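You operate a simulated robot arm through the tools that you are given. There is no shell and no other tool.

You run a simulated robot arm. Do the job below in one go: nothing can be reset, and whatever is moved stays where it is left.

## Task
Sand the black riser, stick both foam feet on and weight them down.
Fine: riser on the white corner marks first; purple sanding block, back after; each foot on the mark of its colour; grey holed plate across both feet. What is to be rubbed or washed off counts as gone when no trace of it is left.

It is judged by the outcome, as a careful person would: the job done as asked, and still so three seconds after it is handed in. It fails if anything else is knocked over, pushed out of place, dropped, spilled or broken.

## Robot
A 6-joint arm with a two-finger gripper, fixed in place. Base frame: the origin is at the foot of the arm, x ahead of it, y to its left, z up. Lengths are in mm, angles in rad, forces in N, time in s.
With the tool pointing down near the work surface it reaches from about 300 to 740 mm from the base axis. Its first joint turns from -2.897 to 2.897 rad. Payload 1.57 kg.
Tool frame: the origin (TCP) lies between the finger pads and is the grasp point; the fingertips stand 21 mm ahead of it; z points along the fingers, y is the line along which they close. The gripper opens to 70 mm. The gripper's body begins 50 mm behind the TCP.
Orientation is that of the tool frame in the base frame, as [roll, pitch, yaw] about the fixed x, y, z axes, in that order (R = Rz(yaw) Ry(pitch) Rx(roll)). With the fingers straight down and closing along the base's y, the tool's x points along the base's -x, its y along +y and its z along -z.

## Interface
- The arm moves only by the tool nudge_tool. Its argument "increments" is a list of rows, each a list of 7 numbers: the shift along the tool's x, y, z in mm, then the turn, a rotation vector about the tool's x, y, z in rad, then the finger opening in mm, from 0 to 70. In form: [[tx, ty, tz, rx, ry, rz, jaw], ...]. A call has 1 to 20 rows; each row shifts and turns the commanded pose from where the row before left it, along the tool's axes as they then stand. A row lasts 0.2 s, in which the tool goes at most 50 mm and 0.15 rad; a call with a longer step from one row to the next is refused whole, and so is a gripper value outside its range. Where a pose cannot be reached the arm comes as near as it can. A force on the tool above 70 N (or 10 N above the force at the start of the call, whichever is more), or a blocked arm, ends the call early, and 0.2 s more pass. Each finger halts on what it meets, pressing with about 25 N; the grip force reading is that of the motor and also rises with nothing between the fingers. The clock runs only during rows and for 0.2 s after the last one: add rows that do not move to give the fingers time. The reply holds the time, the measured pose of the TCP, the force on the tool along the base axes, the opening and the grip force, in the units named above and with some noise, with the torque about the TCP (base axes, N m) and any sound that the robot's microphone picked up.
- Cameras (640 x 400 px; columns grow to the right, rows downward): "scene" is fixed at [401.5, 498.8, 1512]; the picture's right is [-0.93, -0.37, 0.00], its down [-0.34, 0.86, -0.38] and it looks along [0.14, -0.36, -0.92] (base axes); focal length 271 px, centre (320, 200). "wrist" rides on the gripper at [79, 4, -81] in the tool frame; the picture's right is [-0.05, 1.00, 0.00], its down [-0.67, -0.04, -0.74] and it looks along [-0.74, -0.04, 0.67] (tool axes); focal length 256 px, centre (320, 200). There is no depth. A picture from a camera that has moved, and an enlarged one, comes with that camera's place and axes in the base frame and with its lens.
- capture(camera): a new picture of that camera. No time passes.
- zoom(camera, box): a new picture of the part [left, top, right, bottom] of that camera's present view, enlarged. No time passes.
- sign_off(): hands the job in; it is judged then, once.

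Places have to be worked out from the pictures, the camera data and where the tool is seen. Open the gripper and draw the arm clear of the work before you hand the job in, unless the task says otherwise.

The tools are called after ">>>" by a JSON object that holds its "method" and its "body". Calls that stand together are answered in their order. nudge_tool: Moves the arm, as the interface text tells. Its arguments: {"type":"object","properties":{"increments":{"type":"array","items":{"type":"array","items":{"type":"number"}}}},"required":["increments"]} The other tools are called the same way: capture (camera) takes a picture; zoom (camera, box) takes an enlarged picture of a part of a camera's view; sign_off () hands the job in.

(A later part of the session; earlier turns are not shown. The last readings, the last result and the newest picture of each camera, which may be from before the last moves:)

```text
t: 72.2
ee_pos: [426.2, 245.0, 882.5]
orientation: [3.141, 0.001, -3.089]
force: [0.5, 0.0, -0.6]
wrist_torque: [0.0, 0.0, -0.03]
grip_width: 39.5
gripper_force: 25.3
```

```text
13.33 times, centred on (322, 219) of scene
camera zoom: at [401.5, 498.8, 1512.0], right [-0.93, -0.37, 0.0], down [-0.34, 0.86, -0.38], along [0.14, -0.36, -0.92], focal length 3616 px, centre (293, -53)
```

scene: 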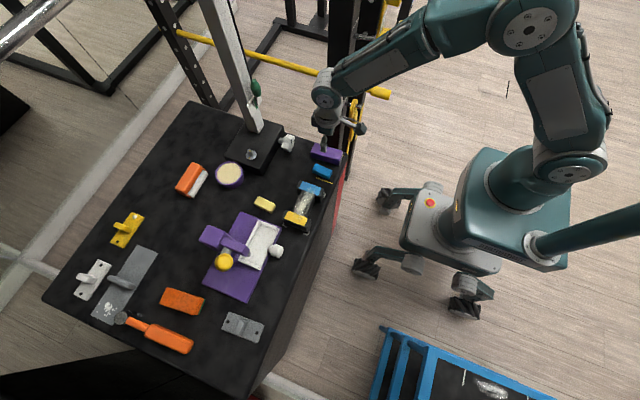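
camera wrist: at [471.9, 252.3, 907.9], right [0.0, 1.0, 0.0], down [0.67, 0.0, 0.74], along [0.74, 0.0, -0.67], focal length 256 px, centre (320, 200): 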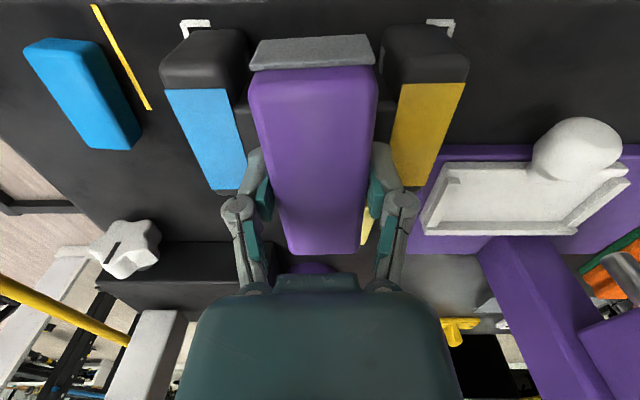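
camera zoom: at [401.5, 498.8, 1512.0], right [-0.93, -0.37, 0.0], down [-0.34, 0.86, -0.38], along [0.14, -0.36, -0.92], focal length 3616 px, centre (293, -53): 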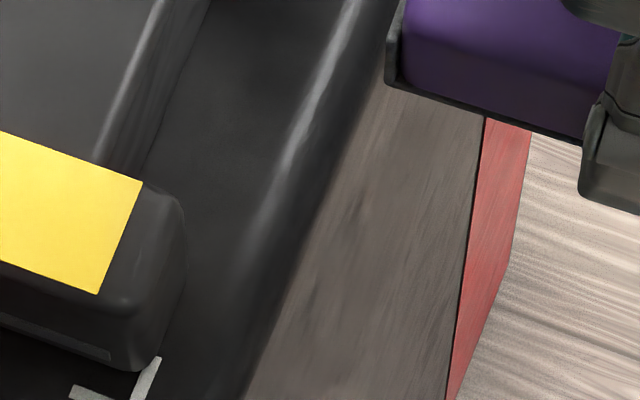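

The riser top is clean and the riser is centred at about (550.6,248.9), on the marks. Now I carry the sanding block back above its home at (554,57).

>>> {"method": "nudge_tool", "body": {"increments": [[-19.6, -32.4, 0, 0, 0, 0, 0], [-19.6, -32.4, 0, 0, 0, 0, 0], [-19.6, -32.4, 0, 0, 0, 0, 0], [-19.6, -32.4, 0, 0, 0, 0, 0], [-19.6, -32.4, 0, 0, 0, 0, 0], [-19.5, -32.6, 0, 0, 0, 0, 0], [0, 0, 25, 0, 0, 0, 0], [0, 0, 25, 0, 0, 0, 0], [0, 0, 25, 0, 0, 0, 0], [0, 0, 0, 0, 0, 0, 0]]}}

>>> {"method": "capture", "body": {"camera": "wrist"}}

>>> {"method": "zoom", "body": {"camera": "scene", "box": [290, 110, 360, 190]}}

```text
t: 74.4
ee_pos: [552.9, 55.7, 808.3]
orientation: [-3.141, 0.0, -3.09]
force: [0.1, 0.6, -1.4]
wrist_torque: [0.0, -0.01, 0.02]
grip_width: 39.0
gripper_force: 25.3
```

```text
taken
camera wrist: at [473.4, 57.8, 889.7], right [0.0, 1.0, 0.0], down [0.67, 0.0, 0.74], along [0.74, 0.0, -0.67], focal length 256 px, centre (320, 200)
```

wrist: 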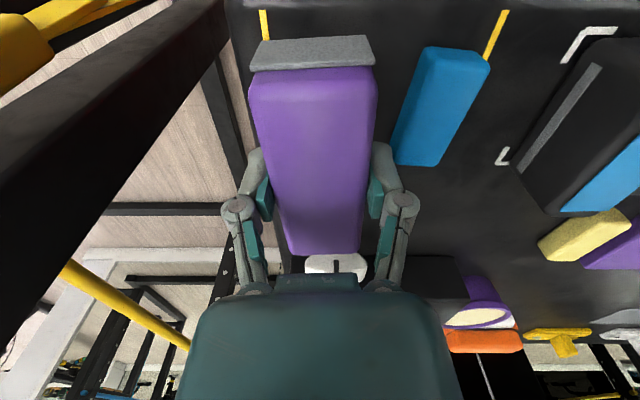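

```text
5.00 times, centred on (325, 150) of scene
camera zoom: at [401.5, 498.8, 1512.0], right [-0.93, -0.37, 0.0], down [-0.34, 0.86, -0.38], along [0.14, -0.36, -0.92], focal length 1356 px, centre (295, 450)
```

zoom: 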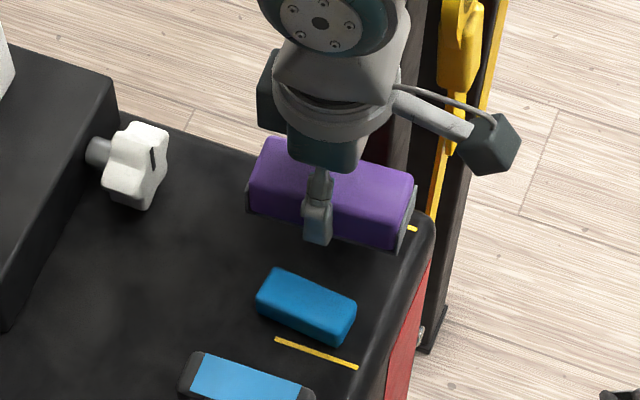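

I trim the position by under a millimetre and lower toward the table.

>>> {"method": "nudge_tool", "body": {"increments": [[-0.7, 0.7, 10, 0, 0, 0, 0], [0, 0, 10, 0, 0, 0, 0], [0, 0, 6, 0, 0, 0, 0], [0, 0, 2.5, 0, 0, 0, 0], [0, 0, 0, 0, 0, 0, 0]]}}

>>> {"method": "nudge_tool", "body": {"increments": [[0, 0, 1.2, 0, 0, 0, 0]]}}

>>> {"method": "nudge_tool", "body": {"increments": [[0, 0, 0.8, 0, 0, 0, 0]]}}

```text
t: 75.6
ee_pos: [555.5, 56.9, 779.8]
orientation: [-3.14, 0.0, -3.091]
force: [-0.8, 0.0, -0.4]
wrist_torque: [-0.01, 0.0, 0.02]
grip_width: 39.2
gripper_force: 25.5
```

```text
t: 76.0
ee_pos: [556.0, 57.9, 777.2]
orientation: [3.141, 0.0, -3.09]
force: [0.2, 1.0, -0.8]
wrist_torque: [-0.01, -0.01, -0.02]
grip_width: 39.5
gripper_force: 24.8
```

```text
t: 76.4
ee_pos: [554.8, 59.2, 776.5]
orientation: [3.141, 0.001, -3.089]
force: [0.6, -0.4, -1.1]
wrist_torque: [0.01, 0.0, -0.02]
grip_width: 39.1
gripper_force: 24.8
```

Still not touching; I continue down in small steps.

>>> {"method": "nudge_tool", "body": {"increments": [[0.5, -0.5, 0.8, 0, 0, 0, 0]]}}

>>> {"method": "nudge_tool", "body": {"increments": [[0, 0, 0.6, 0, 0, 0, 0]]}}

```text
t: 76.8
ee_pos: [553.5, 56.3, 775.8]
orientation: [-3.141, -0.002, -3.088]
force: [0.0, 0.4, -0.1]
wrist_torque: [-0.02, 0.0, -0.01]
grip_width: 39.2
gripper_force: 25.2
```

```text
t: 77.2
ee_pos: [553.9, 56.8, 775.9]
orientation: [3.141, -0.001, -3.09]
force: [-1.1, 0.7, 2.1]
wrist_torque: [-0.02, -0.11, 0.02]
grip_width: 39.6
gripper_force: 24.9
```

The block touches the table at (554,57). I open the fingers to 54 (clear of the blue foot) and rise.

>>> {"method": "nudge_tool", "body": {"increments": [[0, 0, 0, 0, 0, 0, 46], [0, 0, 0, 0, 0, 0, 53], [0, 0, 0, 0, 0, 0, 53], [0, 0, -15, 0, 0, 0, 53], [0, 0, -25, 0, 0, 0, 53], [0, 0, -30, 0, 0, 0, 53], [0, 0, -30, 0, 0, 0, 53], [35, 0, 0, 0, 0, 0, 53], [35, 0, 0, 0, 0, 0, 53], [35, 0, 0, 0, 0, 0, 53], [0, 0, 0, 0, 0, 0, 53]]}}

>>> {"method": "capture", "body": {"camera": "wrist"}}

>>> {"method": "zoom", "body": {"camera": "scene", "box": [290, 130, 360, 200]}}

>>> {"method": "zoom", "body": {"camera": "scene", "box": [260, 150, 360, 240]}}

```text
t: 79.6
ee_pos: [449.9, 50.8, 875.9]
orientation: [3.14, -0.002, -3.088]
force: [-0.1, 0.4, 0.1]
wrist_torque: [0.0, 0.04, 0.0]
grip_width: 53.0
gripper_force: 0.1
```

```text
taken
camera wrist: at [370.3, 52.1, 958.4], right [0.0, 1.0, 0.0], down [0.67, 0.0, 0.74], along [0.74, 0.0, -0.67], focal length 256 px, centre (320, 200)
```

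wrist: 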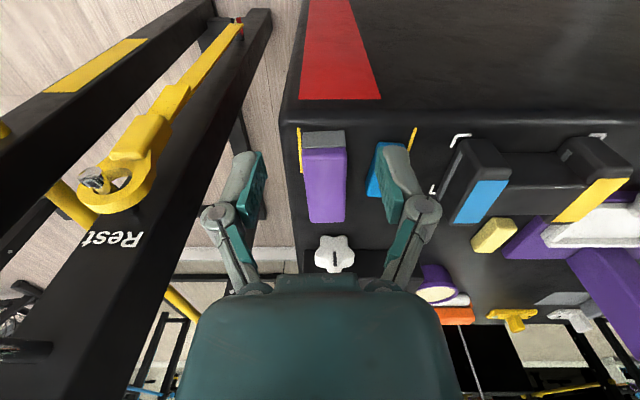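

```text
5.71 times, centred on (325, 165) of scene
camera zoom: at [401.5, 498.8, 1512.0], right [-0.93, -0.37, 0.0], down [-0.34, 0.86, -0.38], along [0.14, -0.36, -0.92], focal length 1550 px, centre (291, 400)
```

zoom: 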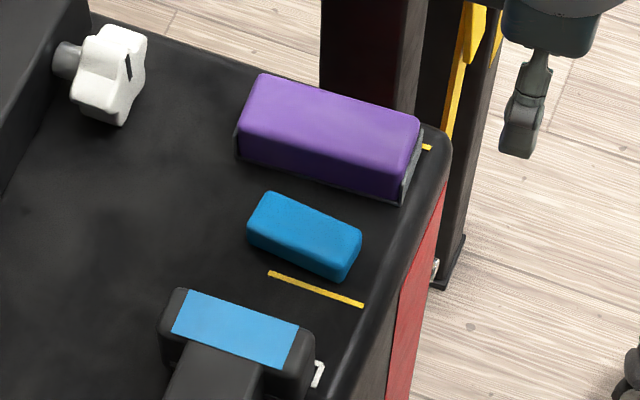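

```text
4.44 times, centred on (310, 195) of scene
camera zoom: at [401.5, 498.8, 1512.0], right [-0.93, -0.37, 0.0], down [-0.34, 0.86, -0.38], along [0.14, -0.36, -0.92], focal length 1206 px, centre (364, 222)
```

zoom: 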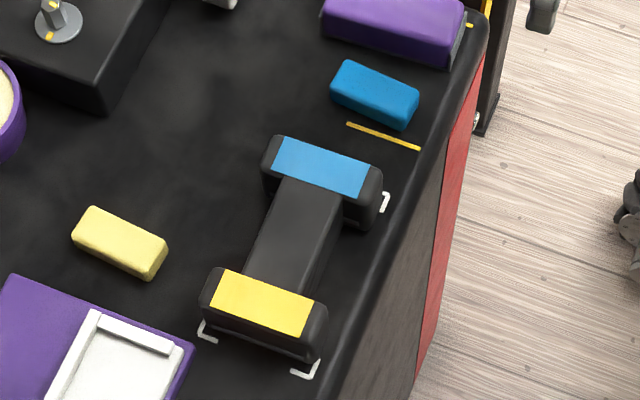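

The sanding block is back exactly where it was and the riser is intact. Next I look closely at the blue foot.

>>> {"method": "nudge_tool", "body": {"increments": [[5.5, 21.3, 8.7, 0, 0, 0.05, 60], [5.5, 21.3, 8.7, 0, 0, 0, 60], [5.5, 21.3, 8.7, 0, 0, 0, 60], [0, 0, 0, 0, 0, 0, 60]]}}

>>> {"method": "capture", "body": {"camera": "wrist"}}

>>> {"method": "zoom", "body": {"camera": "wrist", "box": [250, 120, 390, 240]}}

```text
t: 80.6
ee_pos: [433.2, 114.7, 851.1]
orientation: [3.141, 0.0, -3.139]
force: [0.2, 0.1, -0.4]
wrist_torque: [0.0, 0.0, 0.04]
grip_width: 60.1
gripper_force: 0.1
```

```text
taken
camera wrist: at [352.5, 120.1, 932.2], right [0.05, 1.0, 0.0], down [0.67, -0.03, 0.74], along [0.74, -0.04, -0.67], focal length 256 px, centre (320, 200)
```

wrist: 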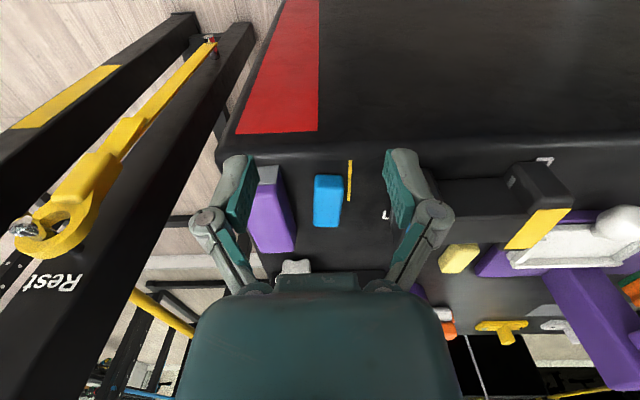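

```text
3.33 times, centred on (320, 180) of wrist
camera zoom: at [352.5, 120.1, 932.2], right [0.05, 1.0, 0.0], down [0.67, -0.03, 0.74], along [0.74, -0.04, -0.67], focal length 853 px, centre (320, 267)
```

zoom: 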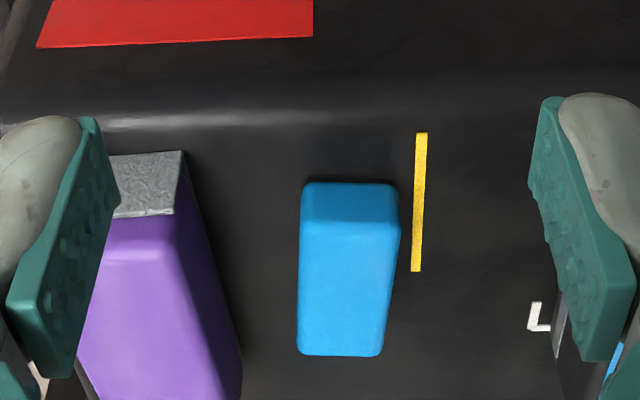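

The blue foot is about 58×27×19 mm, centred near (548.5,117), yaw ≈ −4.8°. I go above it, align, and descend partway with a 46 mm opening.

>>> {"method": "nudge_tool", "body": {"increments": [[-38.4, 0.8, 0, 0, 0, 0, 46], [-38.4, 0.8, 0, 0, 0, 0, 46], [-38.5, 0.7, 0, 0, 0, 0, 46], [0, 0, 20, 0, 0, 0.084, 46], [0, 0, 20, 0, 0, 0, 46], [0, 0, 0, 0, 0, 0, 46]]}}

>>> {"method": "capture", "body": {"camera": "wrist"}}

```text
t: 82.0
ee_pos: [548.2, 116.5, 809.1]
orientation: [3.14, -0.001, 3.06]
force: [0.3, 0.0, 0.1]
wrist_torque: [0.03, 0.03, 0.03]
grip_width: 46.1
gripper_force: 0.1
```

```text
taken
camera wrist: at [468.9, 129.1, 891.1], right [0.13, 0.99, 0.0], down [0.66, -0.09, 0.74], along [0.74, -0.1, -0.67], focal length 256 px, centre (320, 200)
```

wrist: 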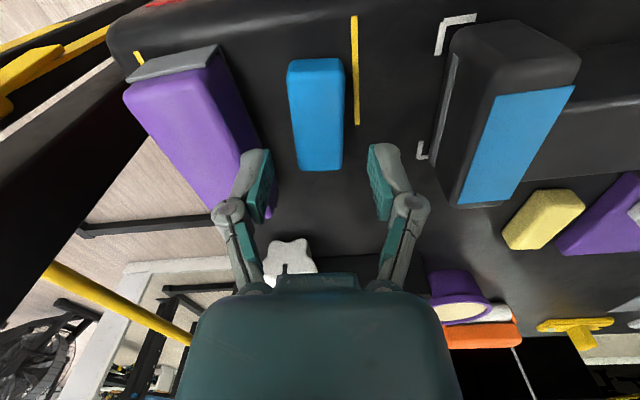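

The foot is centred between the fingers. I descend the final 35 mm.

>>> {"method": "nudge_tool", "body": {"increments": [[0, -0.7, 15, 0, 0, 0, 46], [0, 0, 12, 0, 0, 0, 46], [0, 0, 8, 0, 0, 0, 46], [0, 0, 0, 0, 0, 0, 46]]}}

>>> {"method": "zoom", "body": {"camera": "scene", "box": [290, 130, 360, 200]}}

>>> {"method": "capture", "body": {"camera": "wrist"}}

```text
t: 83.0
ee_pos: [547.8, 116.3, 774.7]
orientation: [3.142, -0.001, 3.059]
force: [0.8, -0.2, -0.5]
wrist_torque: [0.0, 0.03, -0.02]
grip_width: 45.9
gripper_force: 0.0
```

```text
5.71 times, centred on (325, 165) of scene
camera zoom: at [401.5, 498.8, 1512.0], right [-0.93, -0.37, 0.0], down [-0.34, 0.86, -0.38], along [0.14, -0.36, -0.92], focal length 1550 px, centre (291, 400)
```

zoom: 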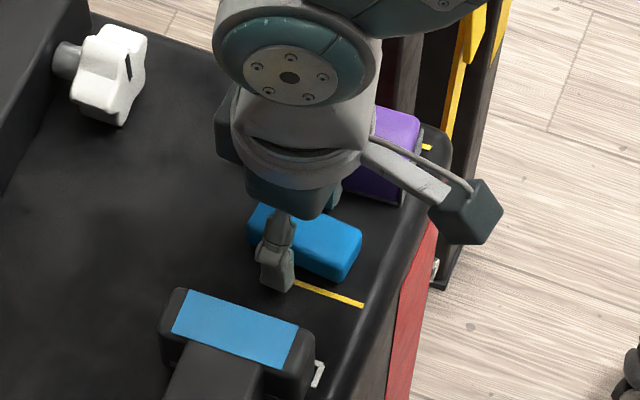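

```text
taken
camera wrist: at [468.4, 128.0, 856.5], right [0.13, 0.99, 0.0], down [0.66, -0.09, 0.74], along [0.74, -0.1, -0.67], focal length 256 px, centre (320, 200)
```

wrist: 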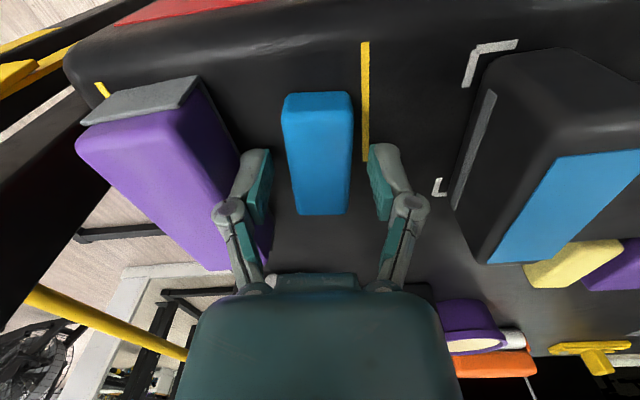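

Fingers straddle the foot without touching the purple block. I close and lift a little.

>>> {"method": "nudge_tool", "body": {"increments": [[0, 0, 0, 0, 0, 0, 34], [0, 0, 0, 0, 0, 0, 0], [0, 0, 0, 0, 0, 0, 0], [0, 0, 0, 0, 0, 0, 0]]}}

>>> {"method": "nudge_tool", "body": {"increments": [[0, 0, -4, 0, 0, 0, 0], [0, 0, -6, 0, 0, 0, 0], [0, 0, -10, 0, 0, 0, 0], [0, 0, -20, 0, 0, 0, 0], [0, 0, -20, 0, 0, 0, 0]]}}

>>> {"method": "capture", "body": {"camera": "wrist"}}

```text
t: 84.0
ee_pos: [547.7, 117.2, 775.0]
orientation: [3.14, 0.0, 3.059]
force: [0.4, 0.3, 5.4]
wrist_torque: [-0.04, 0.02, 0.0]
grip_width: 26.8
gripper_force: 25.2
```

```text
t: 85.2
ee_pos: [546.7, 116.2, 834.2]
orientation: [-3.141, -0.001, 3.06]
force: [0.1, -0.8, -0.6]
wrist_torque: [-0.05, 0.01, -0.01]
grip_width: 27.0
gripper_force: 24.5
```

```text
taken
camera wrist: at [468.0, 128.1, 916.5], right [0.13, 0.99, 0.0], down [0.66, -0.09, 0.74], along [0.74, -0.1, -0.67], focal length 256 px, centre (320, 200)
```

wrist: 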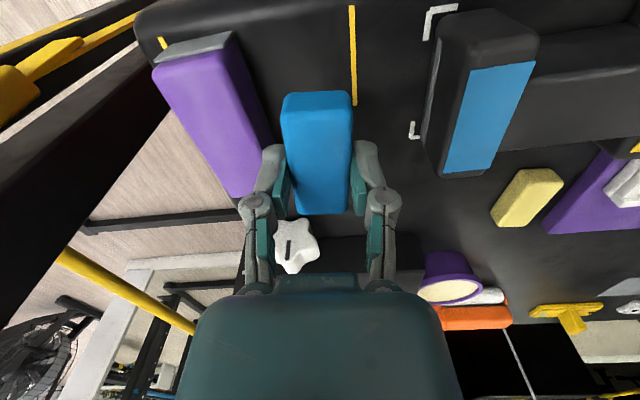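

The foot is held (27 mm) and lifted. The two cameras put the blue mark's centre near (551.5, 198–203); I carry the foot over it at a safe height and compare directly.

>>> {"method": "nudge_tool", "body": {"increments": [[0, 0, -16, 0, 0, 0, 0], [0.5, 21.2, 0, 0, 0, 0, 0], [0.5, 21.2, 0, 0, 0, 0, 0], [0.5, 21.2, 0, 0, 0, 0, 0], [0.6, 21.1, 0, 0, 0, 0, 0], [0, 0, 0, 0, 0, -0.1, 0], [0, 0, 10, 0, 0, 0, 0], [0, 0, 0, 0, 0, 0, 0]]}}

>>> {"method": "capture", "body": {"camera": "wrist"}}

>>> {"method": "zoom", "body": {"camera": "scene", "box": [280, 150, 360, 240]}}

```text
t: 87.0
ee_pos: [552.5, 201.1, 839.4]
orientation: [3.141, -0.002, -3.122]
force: [0.5, 0.1, -0.6]
wrist_torque: [0.04, -0.02, 0.0]
grip_width: 26.9
gripper_force: 24.6
```

```text
taken
camera wrist: at [471.9, 205.6, 922.1], right [0.03, 1.0, 0.0], down [0.67, -0.02, 0.74], along [0.74, -0.03, -0.67], focal length 256 px, centre (320, 200)
```

wrist: 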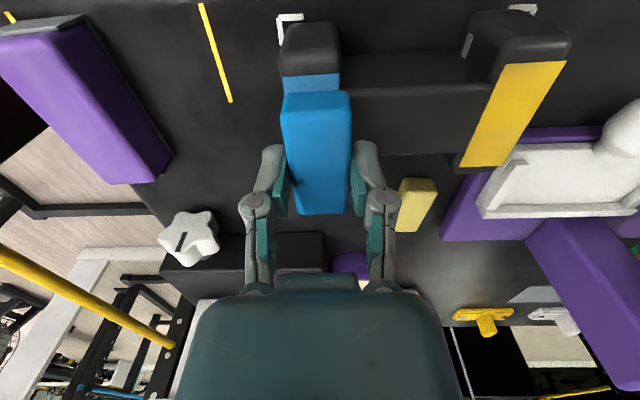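

```text
4.44 times, centred on (320, 195) of scene
camera zoom: at [401.5, 498.8, 1512.0], right [-0.93, -0.37, 0.0], down [-0.34, 0.86, -0.38], along [0.14, -0.36, -0.92], focal length 1206 px, centre (320, 222)
```

zoom: 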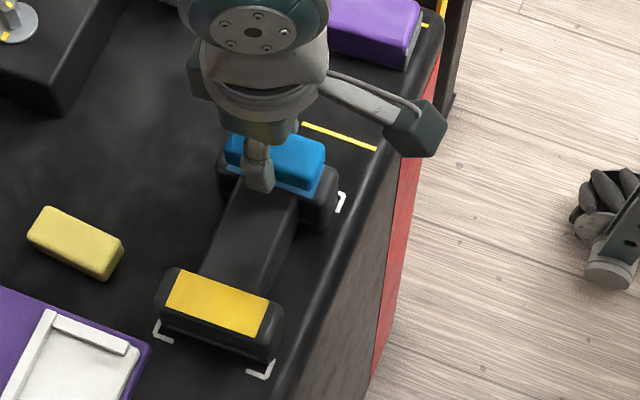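

I zoom in on the foot and mark edges to align them precisely.

>>> {"method": "zoom", "body": {"camera": "wrist", "box": [260, 50, 380, 230]}}

>>> {"method": "zoom", "body": {"camera": "scene", "box": [315, 170, 345, 200]}}

```text
2.22 times, centred on (320, 140) of wrist
camera zoom: at [471.9, 205.6, 922.1], right [0.03, 1.0, 0.0], down [0.67, -0.02, 0.74], along [0.74, -0.03, -0.67], focal length 569 px, centre (320, 333)
```

zoom: 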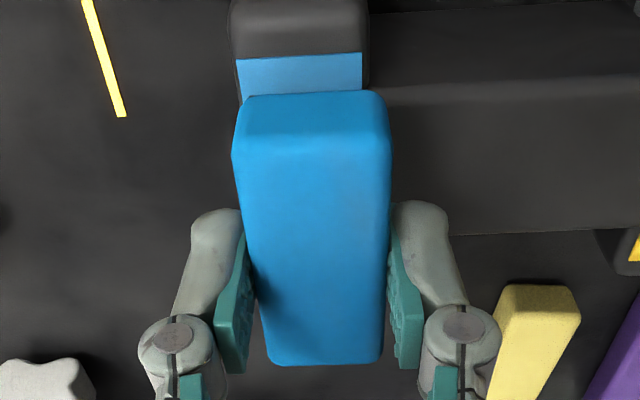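

```text
13.33 times, centred on (330, 185) of scene
camera zoom: at [401.5, 498.8, 1512.0], right [-0.93, -0.37, 0.0], down [-0.34, 0.86, -0.38], along [0.14, -0.36, -0.92], focal length 3616 px, centre (187, 400)
```

zoom: 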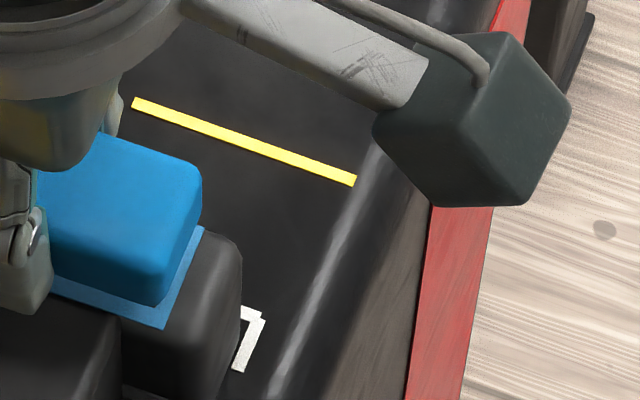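

The wrist view says shift ≈ −2.7 mm in y, the scene view ≈ −1.3; I shift −1.9 mm, turn 0.01 rad, and lower to ~3 mm above the mark, then recheck.

>>> {"method": "nudge_tool", "body": {"increments": [[0, -1.9, 5, 0, 0, -0.01, 0], [0, 0, 4, 0, 0, 0, 0], [0, 0, 2, 0, 0, 0, 0], [0, 0, 0, 0, 0, 0, 0]]}}

>>> {"method": "zoom", "body": {"camera": "wrist", "box": [260, 50, 380, 230]}}

>>> {"method": "zoom", "body": {"camera": "scene", "box": [315, 170, 345, 200]}}

```text
t: 88.0
ee_pos: [550.5, 199.9, 829.8]
orientation: [3.141, 0.0, -3.114]
force: [-0.2, -0.6, 0.0]
wrist_torque: [-0.02, 0.0, 0.01]
grip_width: 26.9
gripper_force: 25.3
```

```text
2.22 times, centred on (320, 140) of wrist
camera zoom: at [472.1, 202.3, 911.4], right [0.02, 1.0, 0.0], down [0.67, -0.02, 0.74], along [0.74, -0.02, -0.67], focal length 569 px, centre (320, 333)
```

zoom: 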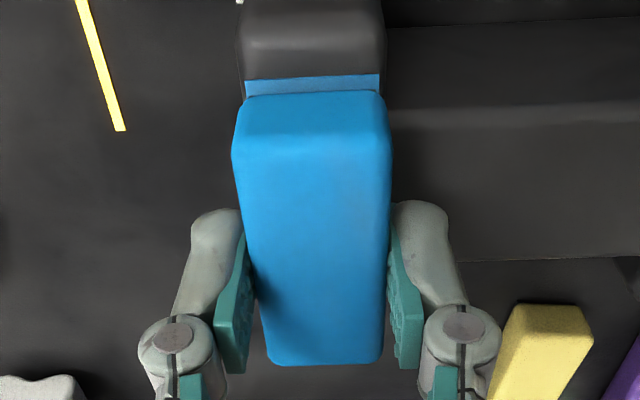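

```text
13.33 times, centred on (330, 185) of scene
camera zoom: at [401.5, 498.8, 1512.0], right [-0.93, -0.37, 0.0], down [-0.34, 0.86, -0.38], along [0.14, -0.36, -0.92], focal length 3616 px, centre (187, 400)
```

zoom: 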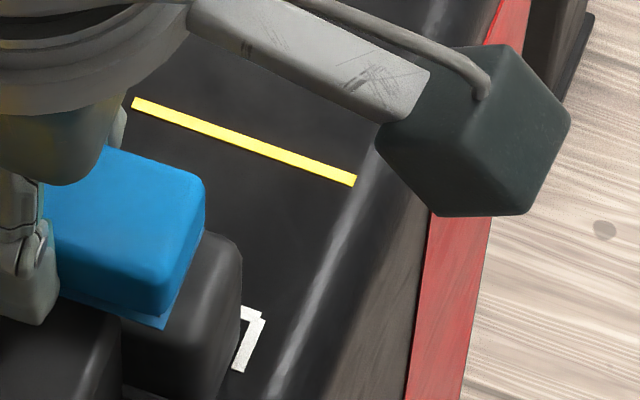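

Foot and mark edges now line up within about half a millimetre. I lower the remaining ~5 mm until contact.

>>> {"method": "nudge_tool", "body": {"increments": [[0, 0, 2, 0, 0, 0, 0], [0, 0, 1.5, 0, 0, 0, 0], [0, 0, 0, 0, 0, 0, 0]]}}

>>> {"method": "nudge_tool", "body": {"increments": [[0, 0, 0.8, 0, 0, 0, 0]]}}

>>> {"method": "nudge_tool", "body": {"increments": [[0, 0, 0.7, 0, 0, 0, 0]]}}

```text
t: 88.8
ee_pos: [552.7, 199.2, 825.6]
orientation: [3.14, -0.002, -3.111]
force: [-0.1, 0.3, -0.3]
wrist_torque: [0.02, -0.02, -0.02]
grip_width: 27.0
gripper_force: 24.8
```

```text
t: 89.2
ee_pos: [552.3, 199.4, 824.6]
orientation: [-3.141, 0.001, -3.113]
force: [0.7, 0.6, 0.0]
wrist_torque: [0.01, -0.02, -0.03]
grip_width: 26.8
gripper_force: 24.8
```

```text
t: 89.6
ee_pos: [551.9, 199.4, 825.5]
orientation: [3.141, 0.0, -3.112]
force: [-2.0, 0.0, 2.6]
wrist_torque: [0.01, 0.02, -0.01]
grip_width: 26.8
gripper_force: 25.2
```

Contact. I press 0.5 mm more to seat it, then release and rise.

>>> {"method": "nudge_tool", "body": {"increments": [[0, 0, 0.5, 0, 0, 0, 0], [0, 0, 0, 0, 0, 0, 0]]}}

>>> {"method": "nudge_tool", "body": {"increments": [[0, 0, 0, 0, 0, 0, 34], [0, 0, 0, 0, 0, 0, 40], [0, 0, 0, 0, 0, 0, 40], [0, 0, -15, 0, 0, 0, 40], [0, 0, -25, 0, 0, 0, 40], [0, 0, -30, 0, 0, 0, 40], [30, 0, 0, 0, 0, 0, 50], [30, 0, 0, 0, 0, 0, 60], [30, 0, 0, 0, 0, 0, 60], [0, 0, 0, 0, 0, 0, 60]]}}

>>> {"method": "capture", "body": {"camera": "wrist"}}

>>> {"method": "zoom", "body": {"camera": "scene", "box": [290, 160, 350, 240]}}

```text
t: 90.2
ee_pos: [552.9, 199.5, 823.0]
orientation: [3.142, -0.001, -3.112]
force: [-4.8, -1.8, 14.4]
wrist_torque: [0.04, 0.16, 0.04]
grip_width: 26.9
gripper_force: 25.0
```

```text
t: 92.4
ee_pos: [461.4, 196.5, 893.0]
orientation: [-3.14, -0.001, -3.115]
force: [-0.2, -1.1, 1.0]
wrist_torque: [0.0, 0.02, 0.01]
grip_width: 60.0
gripper_force: 0.0
```

```text
taken
camera wrist: at [382.2, 199.3, 975.5], right [0.02, 1.0, 0.0], down [0.67, -0.02, 0.74], along [0.74, -0.02, -0.67], focal length 256 px, centre (320, 200)
```

wrist: 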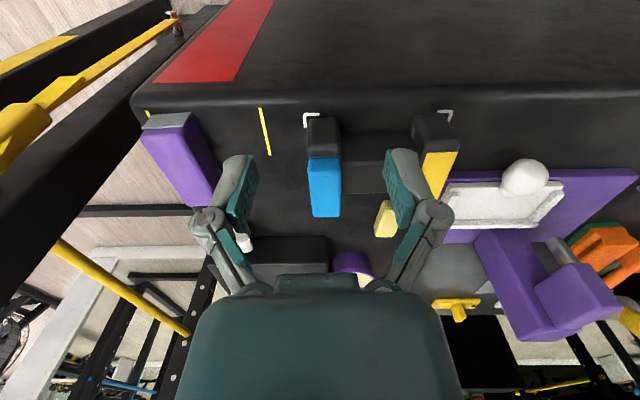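

```text
5.00 times, centred on (320, 200) of scene
camera zoom: at [401.5, 498.8, 1512.0], right [-0.93, -0.37, 0.0], down [-0.34, 0.86, -0.38], along [0.14, -0.36, -0.92], focal length 1356 px, centre (320, 200)
```

zoom: 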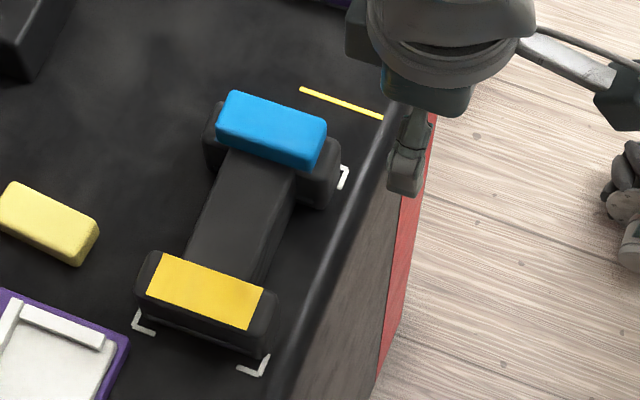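

The blue foot sits on its mark. Next I move to view the yellow foot.

>>> {"method": "nudge_tool", "body": {"increments": [[-20.3, 28, 7.7, 0, 0, 0, 60], [-20.3, 28, 7.7, 0, 0, 0, 60], [-20.4, 27.9, 7.7, 0, 0, 0, 60], [0, 0, 0, 0, 0, 0.0276, 60], [0, 0, 0, 0, 0, 0, 60]]}}

>>> {"method": "capture", "body": {"camera": "wrist"}}

>>> {"method": "zoom", "body": {"camera": "wrist", "box": [240, 100, 400, 240]}}

>>> {"method": "zoom", "body": {"camera": "scene", "box": [235, 180, 305, 240]}}

```text
t: 93.6
ee_pos: [521.0, 282.8, 871.1]
orientation: [3.141, 0.001, 3.141]
force: [-0.3, 0.6, -0.5]
wrist_torque: [-0.01, 0.0, -0.02]
grip_width: 60.1
gripper_force: 0.2
```

```text
taken
camera wrist: at [441.7, 287.0, 953.1], right [0.05, 1.0, 0.0], down [0.67, -0.04, 0.74], along [0.74, -0.04, -0.67], focal length 256 px, centre (320, 200)
```

wrist: 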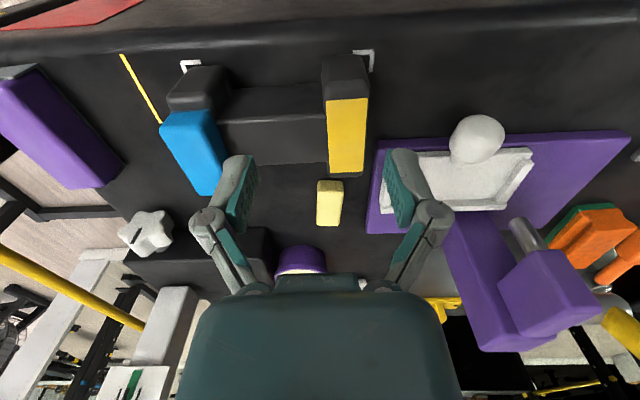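

```text
2.86 times, centred on (320, 170) of wrist
camera zoom: at [441.7, 287.0, 953.1], right [0.05, 1.0, 0.0], down [0.67, -0.04, 0.74], along [0.74, -0.04, -0.67], focal length 731 px, centre (320, 286)
```

zoom: 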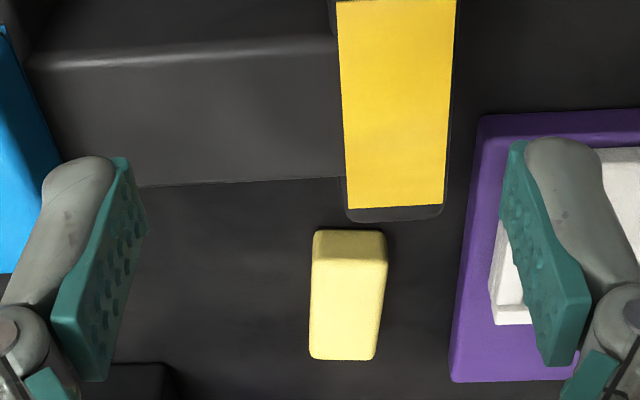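

```text
6.67 times, centred on (270, 210) of scene
camera zoom: at [401.5, 498.8, 1512.0], right [-0.93, -0.37, 0.0], down [-0.34, 0.86, -0.38], along [0.14, -0.36, -0.92], focal length 1808 px, centre (653, 133)
```

zoom: 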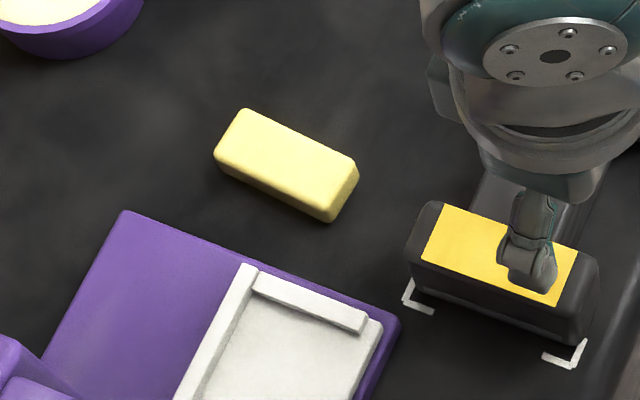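

The yellow foot is centred near (662,285), yaw ≈ −4°. I move above it, align, lower to z≈810 and check.

>>> {"method": "nudge_tool", "body": {"increments": [[-35.2, 0.6, 0, 0, 0, 0, 46], [-35.2, 0.6, 0, 0, 0, 0, 46], [-35.2, 0.6, 0, 0, 0, 0, 46], [-35.2, 0.6, 0, 0, 0, 0, 46], [0, 0, 30, 0, 0, 0.07, 46], [0, 0, 31, 0, 0, 0, 46], [0, 0, 0, 0, 0, 0, 46]]}}

>>> {"method": "capture", "body": {"camera": "wrist"}}

```text
t: 95.2
ee_pos: [661.2, 284.2, 809.5]
orientation: [3.141, 0.0, 3.07]
force: [0.4, -0.9, -0.2]
wrist_torque: [0.02, -0.03, 0.01]
grip_width: 46.1
gripper_force: 0.0
```

```text
taken
camera wrist: at [581.9, 295.7, 891.0], right [0.12, 0.99, 0.0], down [0.66, -0.08, 0.74], along [0.74, -0.09, -0.67], focal length 256 px, centre (320, 200)
```

wrist: 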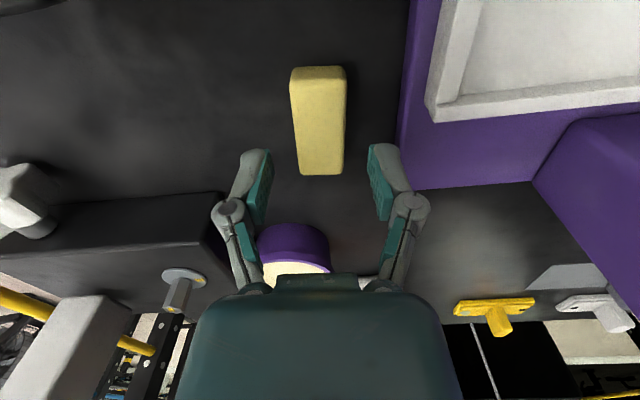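

The foot is laterally centred; it lies ~3 mm further out in x. I shift and descend to grip it.

>>> {"method": "nudge_tool", "body": {"increments": [[-3, -0.4, 12, 0, 0, 0, 46], [0, 0, 12, 0, 0, 0, 46], [0, 0, 9.5, 0, 0, 0, 46], [0, 0, 0, 0, 0, 0, 46], [0, 0, 0, 0, 0, 0, 34], [0, 0, 0, 0, 0, 0, 0], [0, 0, 0, 0, 0, 0, 0], [0, 0, 0, 0, 0, 0, 0]]}}

>>> {"method": "capture", "body": {"camera": "wrist"}}

```text
t: 97.0
ee_pos: [663.9, 284.4, 776.5]
orientation: [3.142, 0.0, 3.074]
force: [-0.1, 1.3, 3.9]
wrist_torque: [-0.01, 0.03, -0.04]
grip_width: 27.1
gripper_force: 25.5
```

```text
taken
camera wrist: at [585.2, 295.2, 858.5], right [0.12, 0.99, 0.0], down [0.66, -0.08, 0.74], along [0.74, -0.09, -0.67], focal length 256 px, centre (320, 200)
```

wrist: 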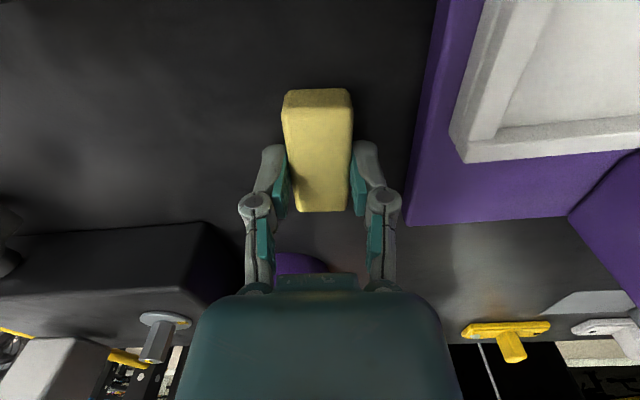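

The yellow foot is gripped. I lift it to z≈850, carry it over the yellow mark, align yaw, and lower to ~840 for checking.

>>> {"method": "nudge_tool", "body": {"increments": [[0, 0, -4, 0, 0, 0, 0], [0, 0, -6, 0, 0, 0, 0], [0, 0, -12, 0, 0, 0, 0], [0, 0, -20, 0, 0, 0, 0], [0, 0, -20, 0, 0, 0, 0], [0, 0, -12, 0, 0, 0, 0], [28.6, 1.9, 0, 0, 0, 0, 0], [28.6, 1.9, 0, 0, 0, 0, 0], [28.6, 1.9, 0, 0, 0, 0, 0], [28.5, 2.0, 0, 0, 0, 0, 0], [0, 0, 0, 0, 0, -0.098, 0], [0, 0, 10, 0, 0, 0, 0], [0, 0, 0, 0, 0, 0, 0]]}}

>>> {"method": "capture", "body": {"camera": "wrist"}}

>>> {"method": "zoom", "body": {"camera": "wrist", "box": [260, 50, 380, 230]}}

>>> {"method": "zoom", "body": {"camera": "scene", "box": [295, 195, 340, 240]}}

```text
t: 99.8
ee_pos: [550.4, 300.0, 839.4]
orientation: [3.141, -0.001, -3.112]
force: [-0.5, 0.6, 0.3]
wrist_torque: [0.01, 0.0, 0.01]
grip_width: 26.8
gripper_force: 24.2
```

```text
taken
camera wrist: at [470.9, 303.0, 922.4], right [0.02, 1.0, 0.0], down [0.67, -0.02, 0.74], along [0.74, -0.02, -0.67], focal length 256 px, centre (320, 200)
```

wrist: 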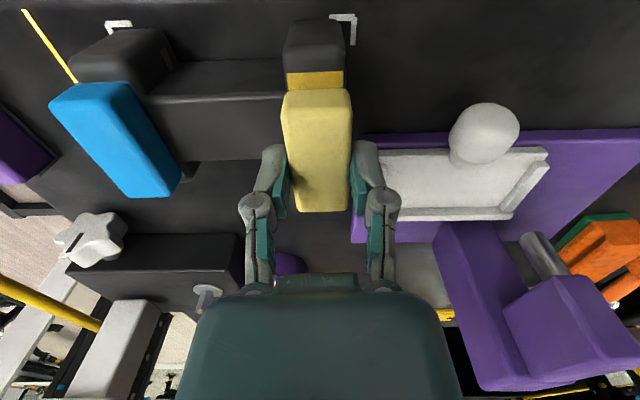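

```text
2.22 times, centred on (320, 140) of wrist
camera zoom: at [470.9, 303.0, 922.4], right [0.02, 1.0, 0.0], down [0.67, -0.02, 0.74], along [0.74, -0.02, -0.67], focal length 569 px, centre (320, 333)
```

zoom: 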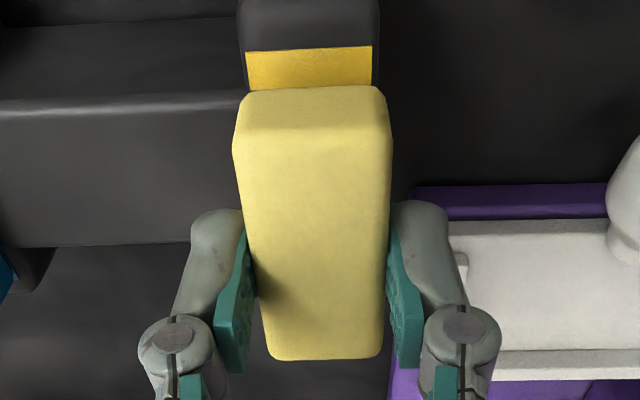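

```text
8.89 times, centred on (318, 218) of scene
camera zoom: at [401.5, 498.8, 1512.0], right [-0.93, -0.37, 0.0], down [-0.34, 0.86, -0.38], along [0.14, -0.36, -0.92], focal length 2411 px, centre (342, 44)
```

zoom: 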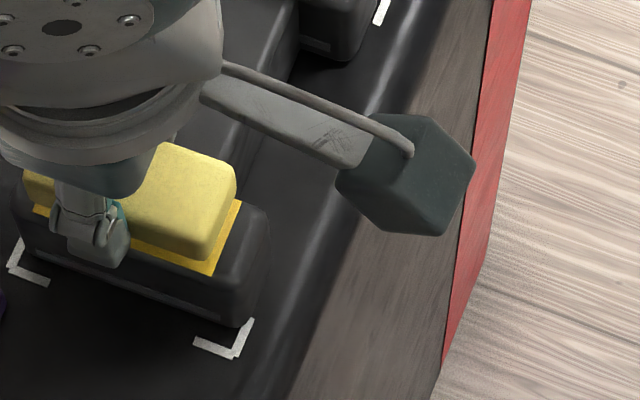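

The foot needs about −1.6 mm in x and −0.8 mm in y. I apply that and lower to ~5 mm above the mark, then verify.

>>> {"method": "nudge_tool", "body": {"increments": [[1.6, -0.8, 4, 0, 0, 0, 0], [0, 0, 4, 0, 0, 0, 0], [0, 0, 0, 0, 0, 0, 0]]}}

>>> {"method": "zoom", "body": {"camera": "wrist", "box": [260, 50, 380, 230]}}

>>> {"method": "zoom", "body": {"camera": "scene", "box": [295, 195, 340, 240]}}

```text
t: 100.6
ee_pos: [548.8, 298.4, 832.9]
orientation: [-3.141, -0.001, -3.112]
force: [-0.2, -0.3, 0.4]
wrist_torque: [0.01, 0.03, -0.01]
grip_width: 26.9
gripper_force: 25.3
```

```text
2.22 times, centred on (320, 140) of wrist
camera zoom: at [469.2, 302.2, 914.7], right [0.02, 1.0, 0.0], down [0.67, -0.02, 0.74], along [0.74, -0.02, -0.67], focal length 569 px, centre (320, 333)
```

zoom: 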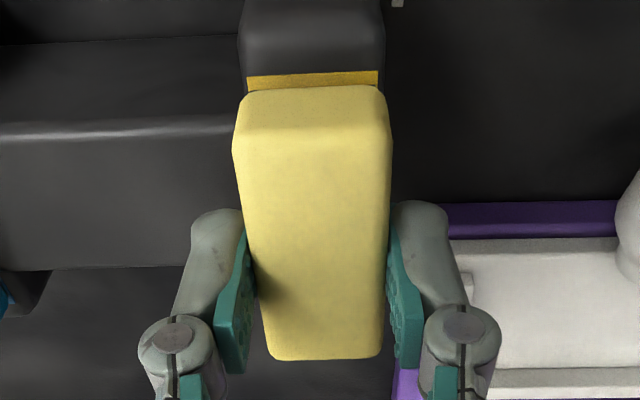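

```text
8.89 times, centred on (318, 218) of scene
camera zoom: at [401.5, 498.8, 1512.0], right [-0.93, -0.37, 0.0], down [-0.34, 0.86, -0.38], along [0.14, -0.36, -0.92], focal length 2411 px, centre (342, 44)
```

zoom: 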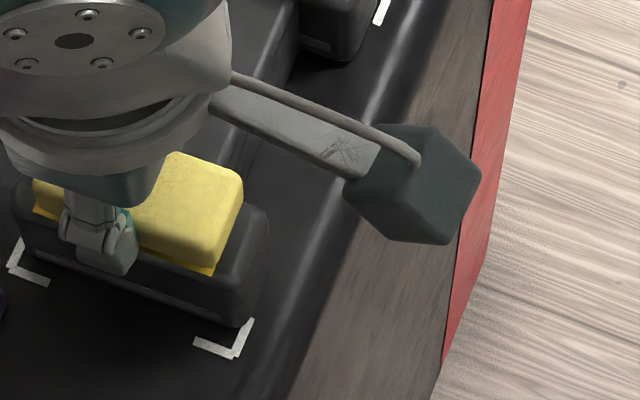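

Edges now coincide within about half a millimetre. I lower to contact.

>>> {"method": "nudge_tool", "body": {"increments": [[0, 0, 3, 0, 0, 0, 0], [0, 0, 1.8, 0, 0, 0, 0], [0, 0, 0, 0, 0, 0, 0]]}}

>>> {"method": "nudge_tool", "body": {"increments": [[0, 0, 0.7, 0, 0, 0, 0]]}}

>>> {"method": "nudge_tool", "body": {"increments": [[0, 0, 0.6, 0, 0, 0, 0]]}}

```text
t: 101.4
ee_pos: [549.1, 300.5, 826.6]
orientation: [3.141, -0.003, -3.112]
force: [-0.2, -0.5, -0.2]
wrist_torque: [-0.04, 0.01, -0.04]
grip_width: 27.0
gripper_force: 24.6
```

```text
t: 101.8
ee_pos: [548.1, 299.0, 826.7]
orientation: [-3.141, 0.001, -3.111]
force: [0.2, 0.2, -0.2]
wrist_torque: [-0.04, 0.0, -0.01]
grip_width: 26.9
gripper_force: 24.6
```

```text
t: 102.2
ee_pos: [549.2, 299.9, 826.5]
orientation: [-3.141, -0.001, -3.112]
force: [-0.8, -0.6, 1.0]
wrist_torque: [-0.04, 0.04, -0.02]
grip_width: 26.9
gripper_force: 24.7
```

Contact is starting; I press ~0.7 mm more to seat it, then release and rise.

>>> {"method": "nudge_tool", "body": {"increments": [[0, 0, 0.7, 0, 0, 0, 0], [0, 0, 0, 0, 0, 0, 0]]}}

>>> {"method": "nudge_tool", "body": {"increments": [[0, 0, 0, 0, 0, 0, 34], [0, 0, 0, 0, 0, 0, 40], [0, 0, 0, 0, 0, 0, 40], [0, 0, -15, 0, 0, 0, 40], [0, 0, -25, 0, 0, 0, 40], [0, 0, -30, 0, 0, 0, 40], [30, 0, 0, 0, 0, 0, 40], [30, 0, 0, 0, 0, 0, 40], [30, 0, 0, 0, 0, 0, 40], [0, 0, 0, 0, 0, 0, 40]]}}

>>> {"method": "capture", "body": {"camera": "wrist"}}

>>> {"method": "zoom", "body": {"camera": "scene", "box": [290, 160, 350, 240]}}

```text
t: 102.8
ee_pos: [548.9, 298.7, 827.8]
orientation: [3.141, -0.001, -3.112]
force: [-3.5, -1.4, 9.2]
wrist_torque: [-0.09, 0.13, -0.06]
grip_width: 26.8
gripper_force: 25.1
```

```text
t: 105.0
ee_pos: [459.8, 296.3, 896.1]
orientation: [3.141, 0.0, -3.114]
force: [0.4, 1.0, -0.5]
wrist_torque: [0.02, 0.02, 0.05]
grip_width: 39.9
gripper_force: 0.0
```

```text
taken
camera wrist: at [379.2, 299.3, 977.5], right [0.02, 1.0, 0.0], down [0.67, -0.02, 0.74], along [0.74, -0.02, -0.67], focal length 256 px, centre (320, 200)
```

wrist: 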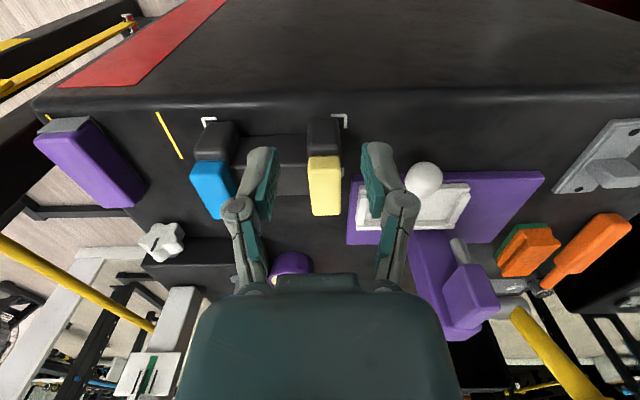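

```text
5.00 times, centred on (320, 200) of scene
camera zoom: at [401.5, 498.8, 1512.0], right [-0.93, -0.37, 0.0], down [-0.34, 0.86, -0.38], along [0.14, -0.36, -0.92], focal length 1356 px, centre (320, 200)
```

zoom: 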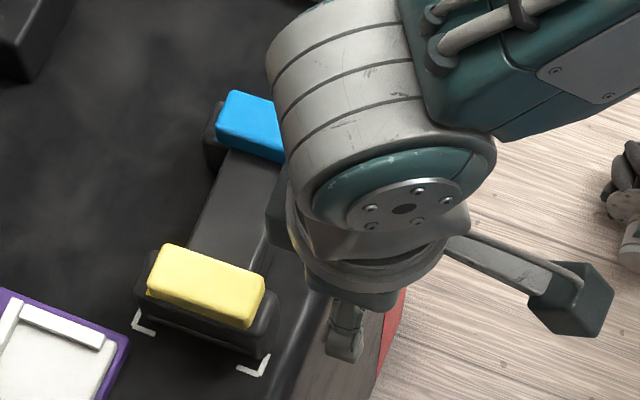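

Both feet are on their marks. Now I move left to look at the grey holed plate.

>>> {"method": "nudge_tool", "body": {"increments": [[6.6, 33.2, 0, 0, 0, 0, 60], [6.6, 33.2, 0, 0, 0, 0, 60], [6.6, 33.2, 0, 0, 0, 0, 60], [6.6, 33.2, 0, 0, 0, 0, 60], [6.6, 33.2, 0, 0, 0, 0, 60], [6.6, 33.2, 0, 0, 0, 0, 60], [6.6, 33.2, 0, 0, 0, 0, 60], [6.6, 33.2, 0, 0, 0, 0, 60], [0, 0, 0, 0, 0, 0, 60]]}}

>>> {"method": "capture", "body": {"camera": "wrist"}}

>>> {"method": "capture", "body": {"camera": "scene"}}

```text
t: 107.0
ee_pos: [398.6, 560.3, 896.5]
orientation: [3.141, 0.001, -3.114]
force: [0.1, -0.1, 0.0]
wrist_torque: [-0.03, 0.01, 0.01]
grip_width: 59.8
gripper_force: 0.1
```

```text
taken
camera wrist: at [318.4, 562.9, 978.3], right [0.02, 1.0, 0.0], down [0.67, -0.02, 0.74], along [0.74, -0.02, -0.67], focal length 256 px, centre (320, 200)
```

wrist: 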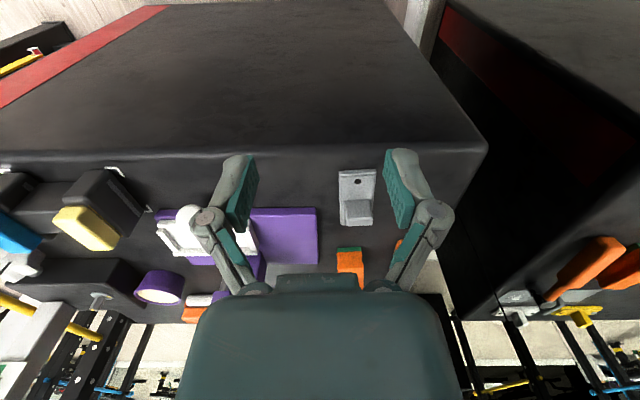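

```text
taken
```

scene: 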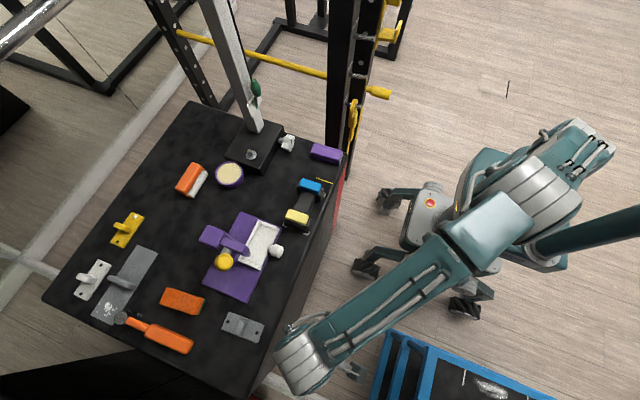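

>>> {"method": "zoom", "body": {"camera": "wrist", "box": [300, 150, 420, 260]}}

>>> {"method": "zoom", "body": {"camera": "scene", "box": [200, 290, 280, 350]}}

```text
3.64 times, centred on (360, 205) of wrist
camera zoom: at [318.4, 562.9, 978.3], right [0.02, 1.0, 0.0], down [0.67, -0.02, 0.74], along [0.74, -0.02, -0.67], focal length 931 px, centre (174, 182)
```

zoom: 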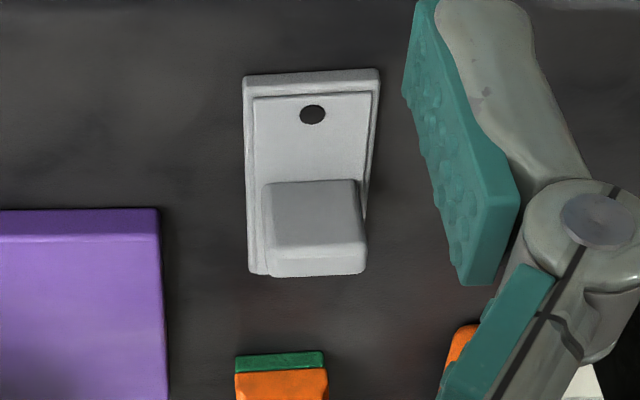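

```text
6.67 times, centred on (240, 320) of scene
camera zoom: at [401.5, 498.8, 1512.0], right [-0.93, -0.37, 0.0], down [-0.34, 0.86, -0.38], along [0.14, -0.36, -0.92], focal length 1808 px, centre (853, -600)
```

zoom: 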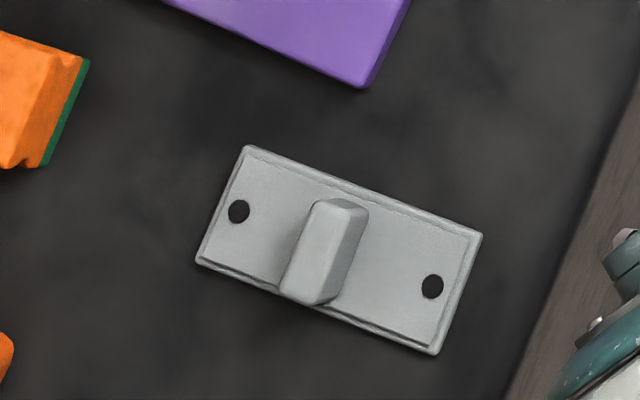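

The plate is ~97×44 mm, centred near (570,605), yaw ≈ +4.5°, with a handle ~15 mm thick (along x), 32 mm long (y) and its top at z≈786. It is ~832 mm out, so I need a tilted tool; I turn the gripper to yaw ≈ 94.5° and tilt it 0.65 rad toward +y here in free space.

>>> {"method": "nudge_tool", "body": {"increments": [[0, 0, 0, 0, 0, 0.1382, 60], [0, 0, 0, 0, 0, 0.1382, 60], [0, 0, 0, 0, 0, 0.1382, 60], [0, 0, 0, 0, 0, 0.1382, 60], [0, 0, 0, 0, 0, 0.1382, 60], [0, 0, 0, 0, 0, 0.1382, 60], [0, 0, 0, 0, 0, 0.1382, 60], [0, 0, 0, 0, 0, 0.1382, 60], [0, 0, 0, 0, 0, 0.1382, 60], [0, 0, 0, 0, 0, 0.1382, 60], [0, 0, 0, 0, 0, 0.1382, 60], [0, 0, 0, 0, 0.13, 0, 60], [0, 0, 0, 0, 0.13, 0, 60], [0, 0, 0, 0, 0.13, 0, 60], [0, 0, 0, 0, 0.13, 0, 60], [0, 0, 0, 0, 0.13, 0, 60], [0, 0, 0, 0, 0, 0, 60]]}}

>>> {"method": "capture", "body": {"camera": "wrist"}}

>>> {"method": "capture", "body": {"camera": "scene"}}

```text
t: 110.6
ee_pos: [399.5, 560.4, 896.1]
orientation: [-3.141, -0.65, 1.649]
force: [-0.1, 0.0, -0.2]
wrist_torque: [-0.01, -0.02, 0.03]
grip_width: 60.2
gripper_force: 0.1
```

```text
taken
camera wrist: at [401.7, 575.7, 1009.4], right [1.0, 0.04, -0.03], down [0.04, -0.98, 0.19], along [-0.02, -0.19, -0.98], focal length 256 px, centre (320, 200)
```

wrist: 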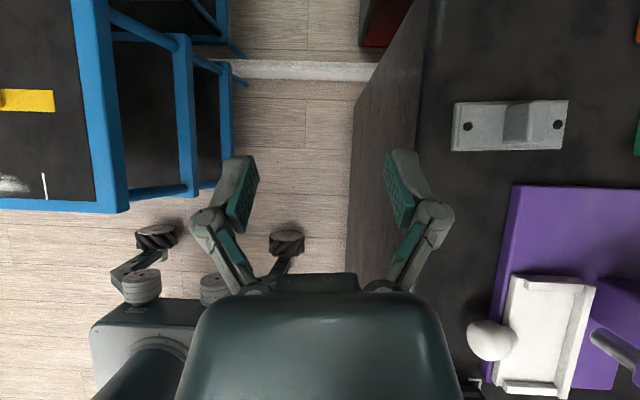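

```text
taken
```

scene: 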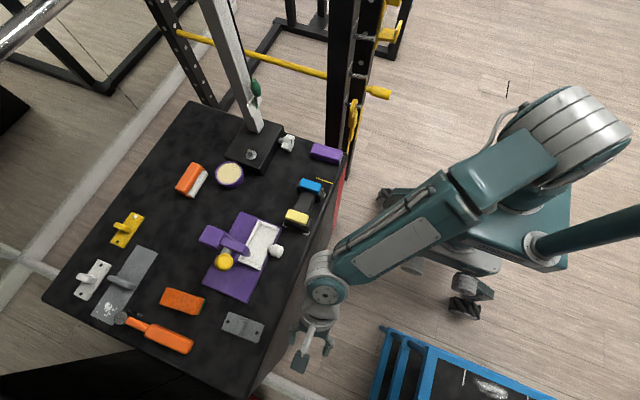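

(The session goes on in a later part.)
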